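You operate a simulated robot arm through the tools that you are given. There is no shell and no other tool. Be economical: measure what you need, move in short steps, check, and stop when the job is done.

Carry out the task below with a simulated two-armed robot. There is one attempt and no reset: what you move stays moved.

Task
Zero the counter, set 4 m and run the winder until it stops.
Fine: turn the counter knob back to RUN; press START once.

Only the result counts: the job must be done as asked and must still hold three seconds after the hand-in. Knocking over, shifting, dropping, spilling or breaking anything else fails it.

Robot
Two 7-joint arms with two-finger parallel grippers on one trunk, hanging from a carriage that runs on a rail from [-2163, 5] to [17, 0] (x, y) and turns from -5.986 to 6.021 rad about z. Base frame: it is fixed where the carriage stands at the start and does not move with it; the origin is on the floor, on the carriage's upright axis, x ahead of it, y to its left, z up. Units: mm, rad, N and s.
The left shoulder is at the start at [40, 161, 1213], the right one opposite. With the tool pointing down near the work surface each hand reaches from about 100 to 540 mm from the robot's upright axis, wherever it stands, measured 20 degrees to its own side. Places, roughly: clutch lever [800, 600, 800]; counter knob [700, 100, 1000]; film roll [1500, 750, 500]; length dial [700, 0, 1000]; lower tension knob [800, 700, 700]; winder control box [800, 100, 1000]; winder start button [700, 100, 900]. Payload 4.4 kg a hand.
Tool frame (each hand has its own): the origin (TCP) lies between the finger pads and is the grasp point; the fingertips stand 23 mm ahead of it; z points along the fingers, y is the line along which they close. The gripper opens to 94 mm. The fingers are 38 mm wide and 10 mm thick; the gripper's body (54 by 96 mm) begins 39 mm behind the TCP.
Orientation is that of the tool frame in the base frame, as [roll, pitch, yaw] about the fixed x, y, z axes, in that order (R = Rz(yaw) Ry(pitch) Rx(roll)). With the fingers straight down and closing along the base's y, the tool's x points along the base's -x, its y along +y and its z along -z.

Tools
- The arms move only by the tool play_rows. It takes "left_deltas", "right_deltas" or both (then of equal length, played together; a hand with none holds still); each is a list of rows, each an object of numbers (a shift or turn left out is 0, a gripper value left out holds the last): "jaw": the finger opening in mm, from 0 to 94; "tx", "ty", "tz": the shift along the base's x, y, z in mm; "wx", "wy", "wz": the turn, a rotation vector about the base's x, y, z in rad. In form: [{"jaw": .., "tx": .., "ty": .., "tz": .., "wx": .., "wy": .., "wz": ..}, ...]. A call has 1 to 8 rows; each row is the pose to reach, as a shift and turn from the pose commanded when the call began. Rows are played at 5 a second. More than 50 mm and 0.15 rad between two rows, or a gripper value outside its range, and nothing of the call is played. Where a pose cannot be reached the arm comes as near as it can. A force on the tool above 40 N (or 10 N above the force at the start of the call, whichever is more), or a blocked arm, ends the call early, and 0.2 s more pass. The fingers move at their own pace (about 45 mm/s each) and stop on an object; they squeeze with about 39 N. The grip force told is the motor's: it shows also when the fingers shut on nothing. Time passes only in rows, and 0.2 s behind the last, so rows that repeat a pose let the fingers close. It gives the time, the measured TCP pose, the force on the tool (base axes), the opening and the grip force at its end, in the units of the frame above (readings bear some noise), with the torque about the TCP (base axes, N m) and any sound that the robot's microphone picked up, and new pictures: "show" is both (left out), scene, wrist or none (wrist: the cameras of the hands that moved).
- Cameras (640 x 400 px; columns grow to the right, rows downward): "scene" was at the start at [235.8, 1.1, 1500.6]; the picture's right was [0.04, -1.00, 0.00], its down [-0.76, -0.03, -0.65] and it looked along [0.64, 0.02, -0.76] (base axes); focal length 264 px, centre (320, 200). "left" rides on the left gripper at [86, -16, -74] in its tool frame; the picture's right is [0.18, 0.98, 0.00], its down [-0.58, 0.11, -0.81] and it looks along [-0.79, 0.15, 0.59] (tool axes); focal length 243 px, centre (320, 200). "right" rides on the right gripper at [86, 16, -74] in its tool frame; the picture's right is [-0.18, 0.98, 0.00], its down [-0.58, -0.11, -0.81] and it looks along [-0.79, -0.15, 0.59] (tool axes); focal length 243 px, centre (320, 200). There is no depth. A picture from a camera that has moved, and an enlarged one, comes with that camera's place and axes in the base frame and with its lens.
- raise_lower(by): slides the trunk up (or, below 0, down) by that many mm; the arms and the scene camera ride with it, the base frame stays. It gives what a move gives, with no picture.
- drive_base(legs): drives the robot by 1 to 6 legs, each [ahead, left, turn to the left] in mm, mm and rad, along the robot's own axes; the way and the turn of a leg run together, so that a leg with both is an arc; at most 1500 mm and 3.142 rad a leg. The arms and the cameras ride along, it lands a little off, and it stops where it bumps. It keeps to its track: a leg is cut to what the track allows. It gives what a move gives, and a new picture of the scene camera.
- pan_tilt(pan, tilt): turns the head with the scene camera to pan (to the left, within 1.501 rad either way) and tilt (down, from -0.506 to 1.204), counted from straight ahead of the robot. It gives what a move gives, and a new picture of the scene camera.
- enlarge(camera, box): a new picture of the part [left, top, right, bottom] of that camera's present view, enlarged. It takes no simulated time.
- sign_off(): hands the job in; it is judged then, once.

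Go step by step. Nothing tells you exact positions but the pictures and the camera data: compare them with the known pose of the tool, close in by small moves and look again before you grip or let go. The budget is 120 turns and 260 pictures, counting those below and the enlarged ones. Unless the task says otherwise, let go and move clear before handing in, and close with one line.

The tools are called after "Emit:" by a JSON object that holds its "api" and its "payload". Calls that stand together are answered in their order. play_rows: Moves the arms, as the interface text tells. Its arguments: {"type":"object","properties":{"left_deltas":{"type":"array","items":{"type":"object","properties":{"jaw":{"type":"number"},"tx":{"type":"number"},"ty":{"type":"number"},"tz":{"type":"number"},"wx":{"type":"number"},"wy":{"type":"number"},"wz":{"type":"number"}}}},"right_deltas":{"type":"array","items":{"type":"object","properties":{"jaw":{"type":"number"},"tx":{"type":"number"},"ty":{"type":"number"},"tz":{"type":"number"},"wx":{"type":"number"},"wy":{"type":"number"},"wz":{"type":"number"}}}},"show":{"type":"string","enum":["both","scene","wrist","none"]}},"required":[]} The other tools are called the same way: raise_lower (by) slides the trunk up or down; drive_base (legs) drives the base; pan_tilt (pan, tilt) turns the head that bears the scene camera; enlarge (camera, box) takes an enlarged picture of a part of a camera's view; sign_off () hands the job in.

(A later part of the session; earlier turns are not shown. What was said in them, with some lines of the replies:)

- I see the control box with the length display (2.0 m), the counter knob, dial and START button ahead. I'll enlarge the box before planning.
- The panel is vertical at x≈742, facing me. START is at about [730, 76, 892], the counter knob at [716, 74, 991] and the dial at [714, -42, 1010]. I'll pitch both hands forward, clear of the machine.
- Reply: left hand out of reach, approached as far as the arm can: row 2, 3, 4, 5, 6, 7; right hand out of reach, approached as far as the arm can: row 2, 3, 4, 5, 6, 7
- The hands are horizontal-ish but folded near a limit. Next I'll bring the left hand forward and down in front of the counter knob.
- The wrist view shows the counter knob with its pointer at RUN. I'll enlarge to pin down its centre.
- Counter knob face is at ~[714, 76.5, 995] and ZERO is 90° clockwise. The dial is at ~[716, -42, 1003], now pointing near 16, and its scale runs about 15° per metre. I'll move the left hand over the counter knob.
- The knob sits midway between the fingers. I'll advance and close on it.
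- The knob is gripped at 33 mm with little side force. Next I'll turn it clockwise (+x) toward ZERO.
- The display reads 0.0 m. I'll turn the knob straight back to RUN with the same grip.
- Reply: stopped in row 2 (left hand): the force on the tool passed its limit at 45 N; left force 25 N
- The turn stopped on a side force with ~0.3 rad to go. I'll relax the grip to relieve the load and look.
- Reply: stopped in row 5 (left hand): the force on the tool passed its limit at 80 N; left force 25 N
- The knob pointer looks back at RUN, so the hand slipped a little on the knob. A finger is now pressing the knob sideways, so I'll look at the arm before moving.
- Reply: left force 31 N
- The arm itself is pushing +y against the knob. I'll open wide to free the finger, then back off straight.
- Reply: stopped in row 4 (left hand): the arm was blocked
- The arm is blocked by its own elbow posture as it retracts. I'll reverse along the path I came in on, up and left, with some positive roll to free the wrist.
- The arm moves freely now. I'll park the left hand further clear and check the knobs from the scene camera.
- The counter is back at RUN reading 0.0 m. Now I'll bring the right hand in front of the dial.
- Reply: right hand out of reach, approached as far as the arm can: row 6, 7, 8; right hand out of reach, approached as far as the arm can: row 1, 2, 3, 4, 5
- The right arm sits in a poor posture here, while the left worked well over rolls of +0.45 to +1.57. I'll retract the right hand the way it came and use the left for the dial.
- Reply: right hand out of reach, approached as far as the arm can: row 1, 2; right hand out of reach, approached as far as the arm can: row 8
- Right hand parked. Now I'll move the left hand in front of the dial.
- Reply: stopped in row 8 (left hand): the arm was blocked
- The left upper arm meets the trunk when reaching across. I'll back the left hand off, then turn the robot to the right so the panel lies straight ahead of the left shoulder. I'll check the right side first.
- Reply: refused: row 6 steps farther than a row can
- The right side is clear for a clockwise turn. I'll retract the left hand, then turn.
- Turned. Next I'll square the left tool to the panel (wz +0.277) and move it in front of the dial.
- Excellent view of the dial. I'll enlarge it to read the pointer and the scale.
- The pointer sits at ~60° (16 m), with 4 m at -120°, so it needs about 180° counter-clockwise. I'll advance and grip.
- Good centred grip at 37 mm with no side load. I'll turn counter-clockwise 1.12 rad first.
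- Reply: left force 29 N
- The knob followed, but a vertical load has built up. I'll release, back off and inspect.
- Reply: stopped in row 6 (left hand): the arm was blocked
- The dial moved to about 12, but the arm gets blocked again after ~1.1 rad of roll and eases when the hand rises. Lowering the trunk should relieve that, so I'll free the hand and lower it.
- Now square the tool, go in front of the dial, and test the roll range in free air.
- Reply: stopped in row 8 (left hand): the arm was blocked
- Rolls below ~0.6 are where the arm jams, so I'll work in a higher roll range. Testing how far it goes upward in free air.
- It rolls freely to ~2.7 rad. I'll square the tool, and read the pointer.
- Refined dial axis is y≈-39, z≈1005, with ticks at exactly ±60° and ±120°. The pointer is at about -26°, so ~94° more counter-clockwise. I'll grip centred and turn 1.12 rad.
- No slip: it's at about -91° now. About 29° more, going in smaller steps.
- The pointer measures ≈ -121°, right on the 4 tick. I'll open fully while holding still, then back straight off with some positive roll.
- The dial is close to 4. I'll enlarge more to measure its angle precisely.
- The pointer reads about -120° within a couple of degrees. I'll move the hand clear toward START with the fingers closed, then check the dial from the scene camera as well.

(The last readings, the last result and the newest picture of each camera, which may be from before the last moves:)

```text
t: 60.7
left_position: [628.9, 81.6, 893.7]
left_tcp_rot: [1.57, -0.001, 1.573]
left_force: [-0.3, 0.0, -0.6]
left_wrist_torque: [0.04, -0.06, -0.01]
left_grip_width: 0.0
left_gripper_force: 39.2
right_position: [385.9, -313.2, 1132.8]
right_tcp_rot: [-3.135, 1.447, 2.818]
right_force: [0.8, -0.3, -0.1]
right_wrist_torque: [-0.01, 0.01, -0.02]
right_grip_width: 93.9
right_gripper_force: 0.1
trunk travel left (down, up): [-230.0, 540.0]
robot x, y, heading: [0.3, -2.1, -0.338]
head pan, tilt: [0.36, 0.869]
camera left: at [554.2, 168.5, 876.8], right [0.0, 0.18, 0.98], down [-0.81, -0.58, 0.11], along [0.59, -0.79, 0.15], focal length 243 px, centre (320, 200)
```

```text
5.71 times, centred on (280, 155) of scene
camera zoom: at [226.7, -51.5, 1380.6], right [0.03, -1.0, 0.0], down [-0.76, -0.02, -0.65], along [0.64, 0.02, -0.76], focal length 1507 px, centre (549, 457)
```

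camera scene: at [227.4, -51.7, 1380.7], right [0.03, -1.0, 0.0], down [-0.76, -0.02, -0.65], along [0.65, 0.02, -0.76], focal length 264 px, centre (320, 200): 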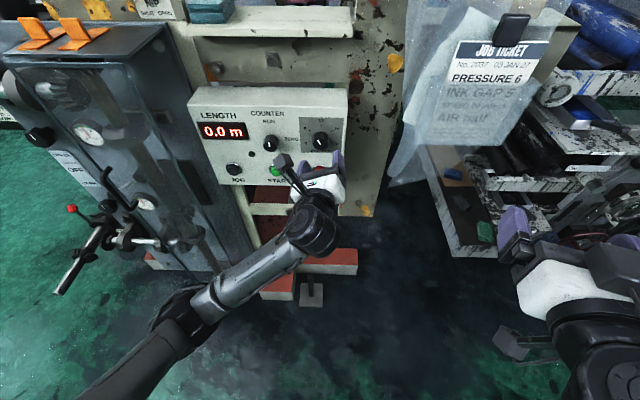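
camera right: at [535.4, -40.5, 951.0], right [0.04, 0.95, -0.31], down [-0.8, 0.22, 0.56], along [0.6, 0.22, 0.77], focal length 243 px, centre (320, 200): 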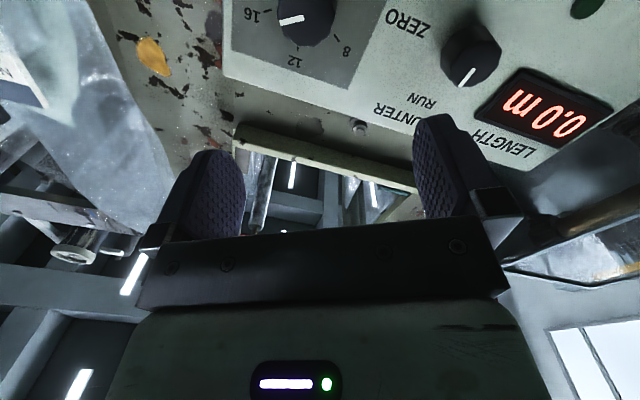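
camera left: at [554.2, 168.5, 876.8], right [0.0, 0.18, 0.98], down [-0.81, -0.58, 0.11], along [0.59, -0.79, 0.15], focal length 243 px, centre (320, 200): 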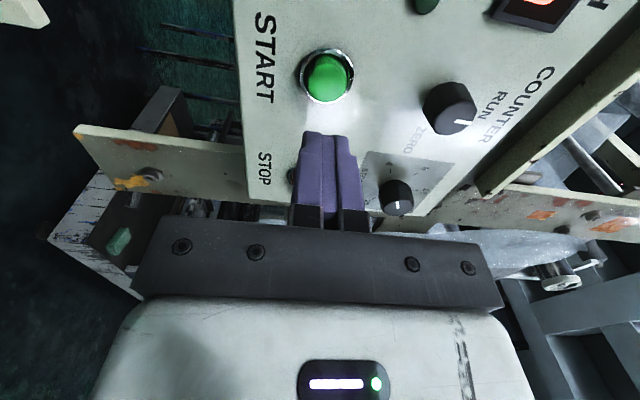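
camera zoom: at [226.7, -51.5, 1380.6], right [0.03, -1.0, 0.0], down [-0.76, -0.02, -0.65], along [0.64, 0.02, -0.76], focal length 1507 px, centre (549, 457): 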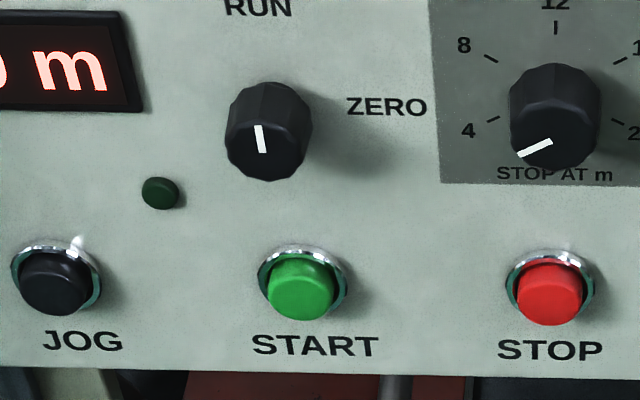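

Emit:
{"api": "enlarge", "payload": {"camera": "scene", "box": [299, 122, 347, 152]}}

```text
13.33 times, centred on (323, 137) of scene
camera zoom: at [226.7, -51.5, 1380.6], right [0.03, -1.0, 0.0], down [-0.76, -0.02, -0.65], along [0.64, 0.02, -0.76], focal length 3516 px, centre (280, 1040)
```

zoom: 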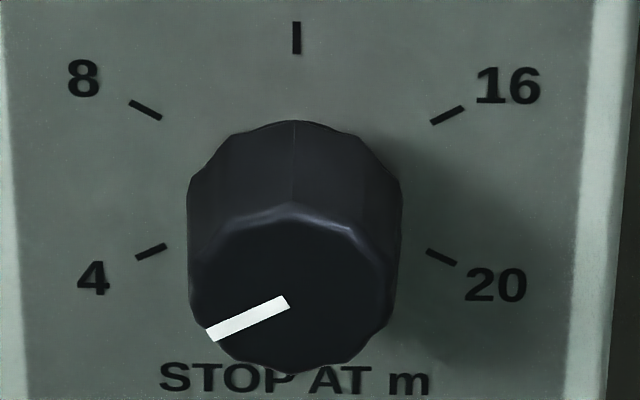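

Ray fitting puts the ticks at exactly ±60° and ±120° around [-38.9, 1004.6], and the pointer at -120°, so 4 m is set. The knob is on RUN with 0.0 m. Next, I'll approach START at y≈80, z≈896.

Emit:
{"api": "play_rows", "payload": {"left_deltas": [{"tx": 20, "ty": -1.5, "tz": 2}, {"tx": 40, "ty": -1.5, "tz": 2}, {"tx": 58, "ty": -1.5, "tz": 2}, {"tx": 58, "ty": -1.5, "tz": 2}]}}

Emit:
{"api": "enlarge", "payload": {"camera": "scene", "box": [240, 120, 320, 190]}}

```text
t: 61.7
left_position: [687.7, 77.1, 893.3]
left_tcp_rot: [1.571, -0.001, 1.57]
left_force: [-0.6, 0.1, -0.1]
left_wrist_torque: [-0.02, -0.01, -0.02]
left_grip_width: 0.0
left_gripper_force: 38.9
right_position: [385.2, -312.9, 1132.5]
right_tcp_rot: [-3.133, 1.447, 2.823]
right_force: [-0.1, 0.2, -0.1]
right_wrist_torque: [0.01, -0.01, -0.02]
right_grip_width: 94.1
right_gripper_force: 0.1
trunk travel left (down, up): [-230.0, 540.0]
robot x, y, heading: [-1.8, -1.7, -0.337]
head pan, tilt: [0.36, 0.869]
camera scene: at [226.9, -51.9, 1380.6], right [0.03, -1.0, 0.0], down [-0.76, -0.02, -0.65], along [0.65, 0.02, -0.76], focal length 264 px, centre (320, 200)
camera left: at [612.9, 164.5, 879.5], right [0.0, 0.18, 0.98], down [-0.81, -0.58, 0.11], along [0.59, -0.79, 0.15], focal length 243 px, centre (320, 200)
```

scene: 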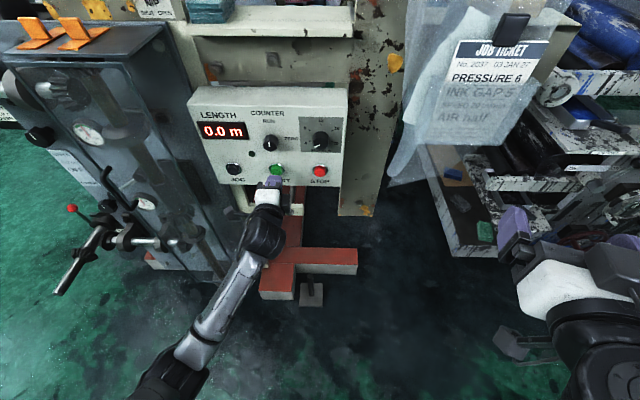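
left: 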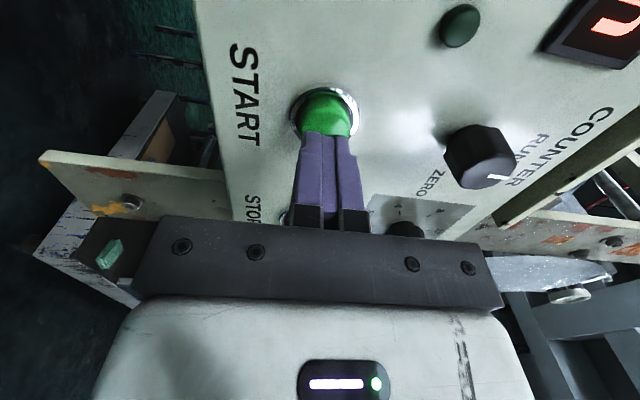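

```text
5.71 times, centred on (280, 155) of scene
camera zoom: at [226.9, -51.9, 1380.6], right [0.03, -1.0, 0.0], down [-0.76, -0.02, -0.65], along [0.65, 0.02, -0.76], focal length 1507 px, centre (549, 457)
```

zoom: 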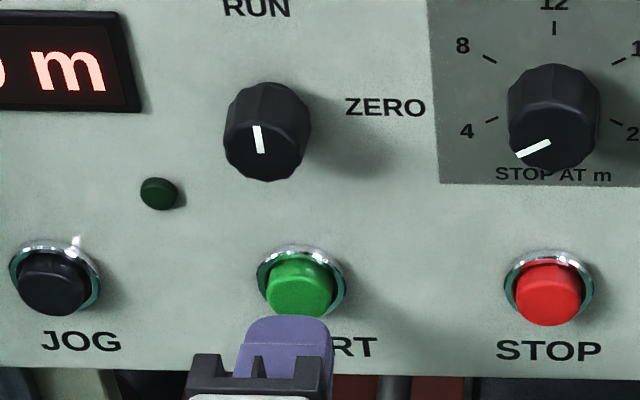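

Aligned with the button. I'll press in small steps and then withdraw.

Emit:
{"api": "play_rows", "payload": {"left_deltas": [{"tx": 6, "tz": 1}, {"tx": 11, "tz": 1}, {"tx": 15, "tz": 1}, {"tx": 18, "tz": 1}], "show": "wrist"}}

```text
t: 62.7
left_position: [705.8, 76.1, 896.4]
left_tcp_rot: [1.57, -0.001, 1.571]
left_force: [-1.6, 1.4, 1.3]
left_wrist_torque: [-0.01, -0.04, 0.0]
left_grip_width: 0.0
left_gripper_force: 39.1
right_position: [386.4, -311.5, 1133.6]
right_tcp_rot: [-3.131, 1.446, 2.821]
right_force: [0.3, 0.0, 0.3]
right_wrist_torque: [-0.02, 0.0, -0.01]
right_grip_width: 93.9
right_gripper_force: 0.1
trunk travel left (down, up): [-230.0, 540.0]
robot x, y, heading: [-1.2, -1.3, -0.331]
head pan, tilt: [0.36, 0.869]
camera left: at [630.3, 164.1, 880.7], right [0.0, 0.18, 0.98], down [-0.81, -0.58, 0.11], along [0.59, -0.79, 0.15], focal length 243 px, centre (320, 200)
```

left: 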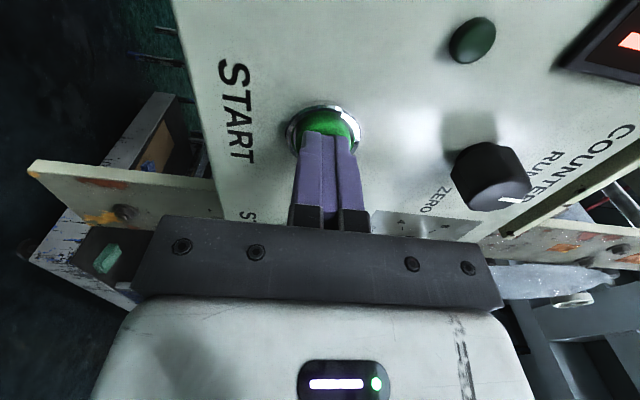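

Just touching (about 1.6 N). I'll press a few millimetres further.

Emit:
{"api": "play_rows", "payload": {"left_deltas": [{"tx": 2}, {"tx": 4}, {"tx": 6}], "show": "scene"}}

```text
t: 63.5
left_position: [710.6, 76.8, 895.3]
left_tcp_rot: [1.572, 0.001, 1.571]
left_force: [-13.0, 2.4, 3.9]
left_wrist_torque: [0.01, -0.12, 0.05]
left_grip_width: 0.2
left_gripper_force: 38.6
right_position: [384.7, -313.1, 1133.6]
right_tcp_rot: [-3.13, 1.447, 2.824]
right_force: [-1.5, -0.1, 0.1]
right_wrist_torque: [-0.01, 0.03, 0.01]
right_grip_width: 94.0
right_gripper_force: 0.0
trunk travel left (down, up): [-230.0, 540.0]
robot x, y, heading: [1.6, -0.5, -0.333]
head pan, tilt: [0.36, 0.869]
heard: click
camera scene: at [225.7, -51.6, 1380.4], right [0.03, -1.0, 0.0], down [-0.76, -0.02, -0.64], along [0.64, 0.02, -0.76], focal length 264 px, centre (320, 200)
```

scene: 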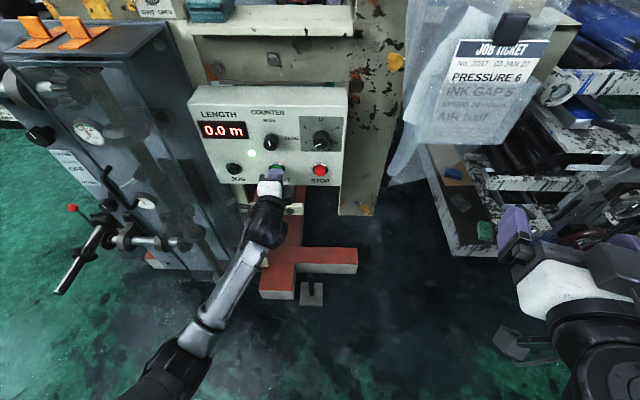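

A click was heard and the run lamp is lit. I'll withdraw the hand and watch the counter.

Emit:
{"api": "play_rows", "payload": {"left_deltas": [{"tx": -10}, {"tx": -30}, {"tx": -50}, {"tx": -70}, {"tx": -85}, {"tx": -85}], "show": "scene"}}

```text
t: 64.9
left_position: [627.9, 77.5, 898.2]
left_tcp_rot: [1.57, 0.001, 1.571]
left_force: [0.0, -0.1, -0.4]
left_wrist_torque: [0.01, 0.0, -0.02]
left_grip_width: 0.0
left_gripper_force: 38.8
right_position: [386.3, -312.8, 1131.7]
right_tcp_rot: [-3.131, 1.449, 2.821]
right_force: [0.0, -0.2, -0.3]
right_wrist_torque: [-0.01, 0.01, 0.0]
right_grip_width: 93.9
right_gripper_force: 0.1
trunk travel left (down, up): [-230.0, 540.0]
robot x, y, heading: [-1.0, 0.4, -0.333]
head pan, tilt: [0.36, 0.869]
camera scene: at [227.5, -51.9, 1380.8], right [0.03, -1.0, 0.0], down [-0.76, -0.02, -0.65], along [0.65, 0.02, -0.76], focal length 264 px, centre (320, 200)
```

scene: 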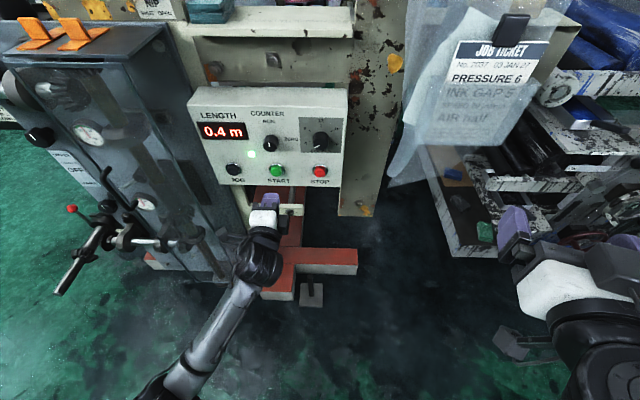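

The winder is running and the counter is at 0.4 m. I'll wait until it stops.

Emit:
{"api": "play_rows", "payload": {"left_deltas": [{}, {}, {}, {}, {}, {}, {}, {}], "show": "none"}}

Emit:
{"api": "play_rows", "payload": {"left_deltas": [{}, {}, {}, {}, {}, {}, {}, {}], "show": "none"}}

Emit:
{"api": "play_rows", "payload": {"left_deltas": [{}, {}, {}, {}, {}, {}, {}, {}], "show": "scene"}}

```text
t: 66.7
left_position: [627.7, 77.7, 896.9]
left_tcp_rot: [1.57, 0.0, 1.571]
left_force: [0.2, -0.2, -0.8]
left_wrist_torque: [0.0, 0.01, 0.0]
left_grip_width: 0.0
left_gripper_force: 38.8
right_position: [386.0, -312.7, 1133.8]
right_tcp_rot: [-3.134, 1.45, 2.821]
right_force: [-0.1, 0.7, 0.8]
right_wrist_torque: [-0.02, 0.02, -0.01]
right_grip_width: 94.0
right_gripper_force: 0.0
trunk travel left (down, up): [-230.0, 540.0]
robot x, y, heading: [0.1, -3.5, -0.336]
head pan, tilt: [0.36, 0.869]
```

```text
t: 68.5
left_position: [627.6, 76.6, 897.3]
left_tcp_rot: [1.571, 0.001, 1.57]
left_force: [1.3, 0.3, -0.1]
left_wrist_torque: [-0.02, 0.0, 0.02]
left_grip_width: 0.1
left_gripper_force: 39.0
right_position: [385.1, -312.3, 1134.4]
right_tcp_rot: [-3.133, 1.449, 2.822]
right_force: [0.1, -0.7, -0.2]
right_wrist_torque: [0.05, 0.03, 0.02]
right_grip_width: 94.1
right_gripper_force: 0.1
trunk travel left (down, up): [-230.0, 540.0]
robot x, y, heading: [-1.8, -1.0, -0.332]
head pan, tilt: [0.36, 0.869]
```

```text
t: 70.3
left_position: [627.6, 76.9, 896.6]
left_tcp_rot: [1.571, 0.0, 1.57]
left_force: [-0.7, 0.3, -0.6]
left_wrist_torque: [0.01, -0.02, -0.03]
left_grip_width: 0.0
left_gripper_force: 39.5
right_position: [387.6, -312.7, 1133.2]
right_tcp_rot: [-3.132, 1.45, 2.821]
right_force: [0.1, 0.1, 0.0]
right_wrist_torque: [-0.02, 0.03, 0.02]
right_grip_width: 93.7
right_gripper_force: 0.0
trunk travel left (down, up): [-230.0, 540.0]
robot x, y, heading: [0.9, -4.0, -0.334]
head pan, tilt: [0.36, 0.869]
camera scene: at [227.2, -51.9, 1380.7], right [0.03, -1.0, 0.0], down [-0.76, -0.02, -0.65], along [0.65, 0.02, -0.76], focal length 264 px, centre (320, 200)
```

scene: 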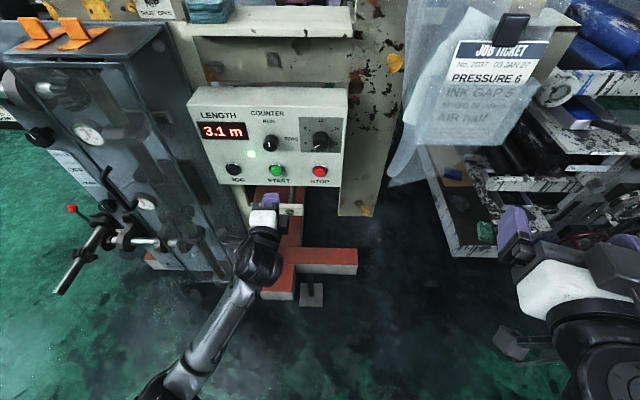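

3.1 m and still running, at about 0.5 m/s. I'll wait for the stop.

Emit:
{"api": "play_rows", "payload": {"left_deltas": [{}, {}, {}, {}, {}, {}, {}, {}], "show": "none"}}

Emit:
{"api": "play_rows", "payload": {"left_deltas": [{}, {}, {}, {}, {}, {}, {}, {}], "show": "none"}}

Emit:
{"api": "enlarge", "payload": {"camera": "scene", "box": [180, 70, 380, 195]}}

```text
t: 72.1
left_position: [626.9, 77.6, 895.7]
left_tcp_rot: [1.571, -0.001, 1.57]
left_force: [-0.1, -0.3, 0.1]
left_wrist_torque: [0.04, 0.04, -0.01]
left_grip_width: 0.0
left_gripper_force: 39.2
right_position: [386.3, -312.0, 1133.2]
right_tcp_rot: [-3.132, 1.449, 2.823]
right_force: [-0.5, -0.5, -1.7]
right_wrist_torque: [0.01, 0.02, 0.01]
right_grip_width: 94.1
right_gripper_force: 0.0
trunk travel left (down, up): [-230.0, 540.0]
robot x, y, heading: [0.8, -4.1, -0.338]
head pan, tilt: [0.36, 0.869]
```

```text
t: 73.9
left_position: [628.1, 76.7, 896.9]
left_tcp_rot: [1.571, 0.0, 1.571]
left_force: [0.1, -0.7, -0.4]
left_wrist_torque: [-0.04, 0.03, -0.01]
left_grip_width: 0.0
left_gripper_force: 38.9
right_position: [386.3, -312.3, 1134.0]
right_tcp_rot: [-3.134, 1.449, 2.822]
right_force: [-0.5, -0.4, 0.0]
right_wrist_torque: [0.03, 0.03, -0.02]
right_grip_width: 93.8
right_gripper_force: 0.0
trunk travel left (down, up): [-230.0, 540.0]
robot x, y, heading: [0.2, 0.5, -0.333]
head pan, tilt: [0.36, 0.869]
```

```text
3.20 times, centred on (280, 132) of scene
camera zoom: at [227.2, -51.9, 1380.7], right [0.03, -1.0, 0.0], down [-0.76, -0.02, -0.65], along [0.65, 0.02, -0.76], focal length 844 px, centre (448, 416)
```

zoom: 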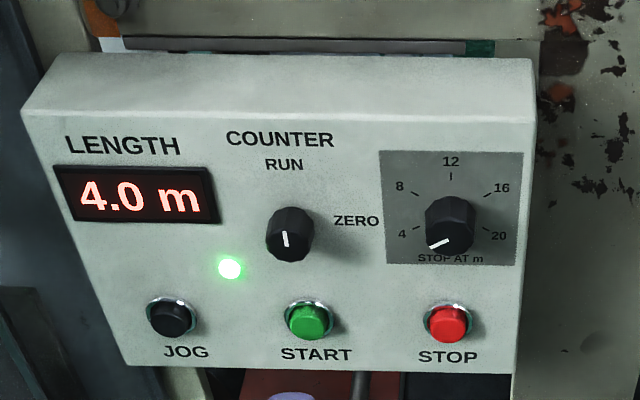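

It reads 4.0 m but the lamp is still lit. I'll confirm it has stopped.

Emit:
{"api": "play_rows", "payload": {"left_deltas": [{}, {}, {}, {}, {}, {}, {}, {}], "show": "none"}}

Emit:
{"api": "enlarge", "payload": {"camera": "scene", "box": [180, 70, 380, 195]}}

```text
t: 75.7
left_position: [628.0, 78.1, 897.0]
left_tcp_rot: [1.572, 0.001, 1.569]
left_force: [-0.2, -0.1, 0.1]
left_wrist_torque: [0.02, -0.02, 0.02]
left_grip_width: 0.1
left_gripper_force: 38.5
right_position: [386.5, -313.3, 1133.5]
right_tcp_rot: [-3.133, 1.448, 2.822]
right_force: [0.1, -0.5, -0.5]
right_wrist_torque: [0.0, 0.0, 0.01]
right_grip_width: 94.1
right_gripper_force: 0.0
trunk travel left (down, up): [-230.0, 540.0]
robot x, y, heading: [-1.1, -0.6, -0.332]
head pan, tilt: [0.36, 0.869]
```

```text
3.20 times, centred on (280, 132) of scene
camera zoom: at [227.2, -51.9, 1380.7], right [0.03, -1.0, 0.0], down [-0.76, -0.02, -0.65], along [0.65, 0.02, -0.76], focal length 844 px, centre (448, 416)
```

zoom: 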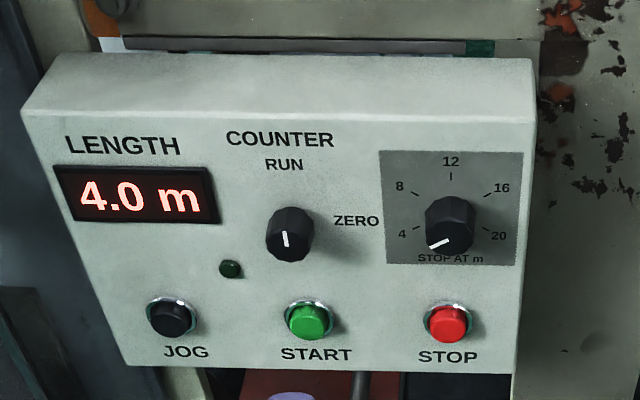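

The winder has stopped at 4.0 m with the lamp off and the knob on RUN. The hands are clear, so I'm handing in.

Emit:
{"api": "sign_off", "payload": {}}

```text
The job is handed in.
```

The counter was zeroed, the dial was set to 4 m, the knob was returned to RUN, and START was pressed once; the winder stopped by itself at 4.0 m.
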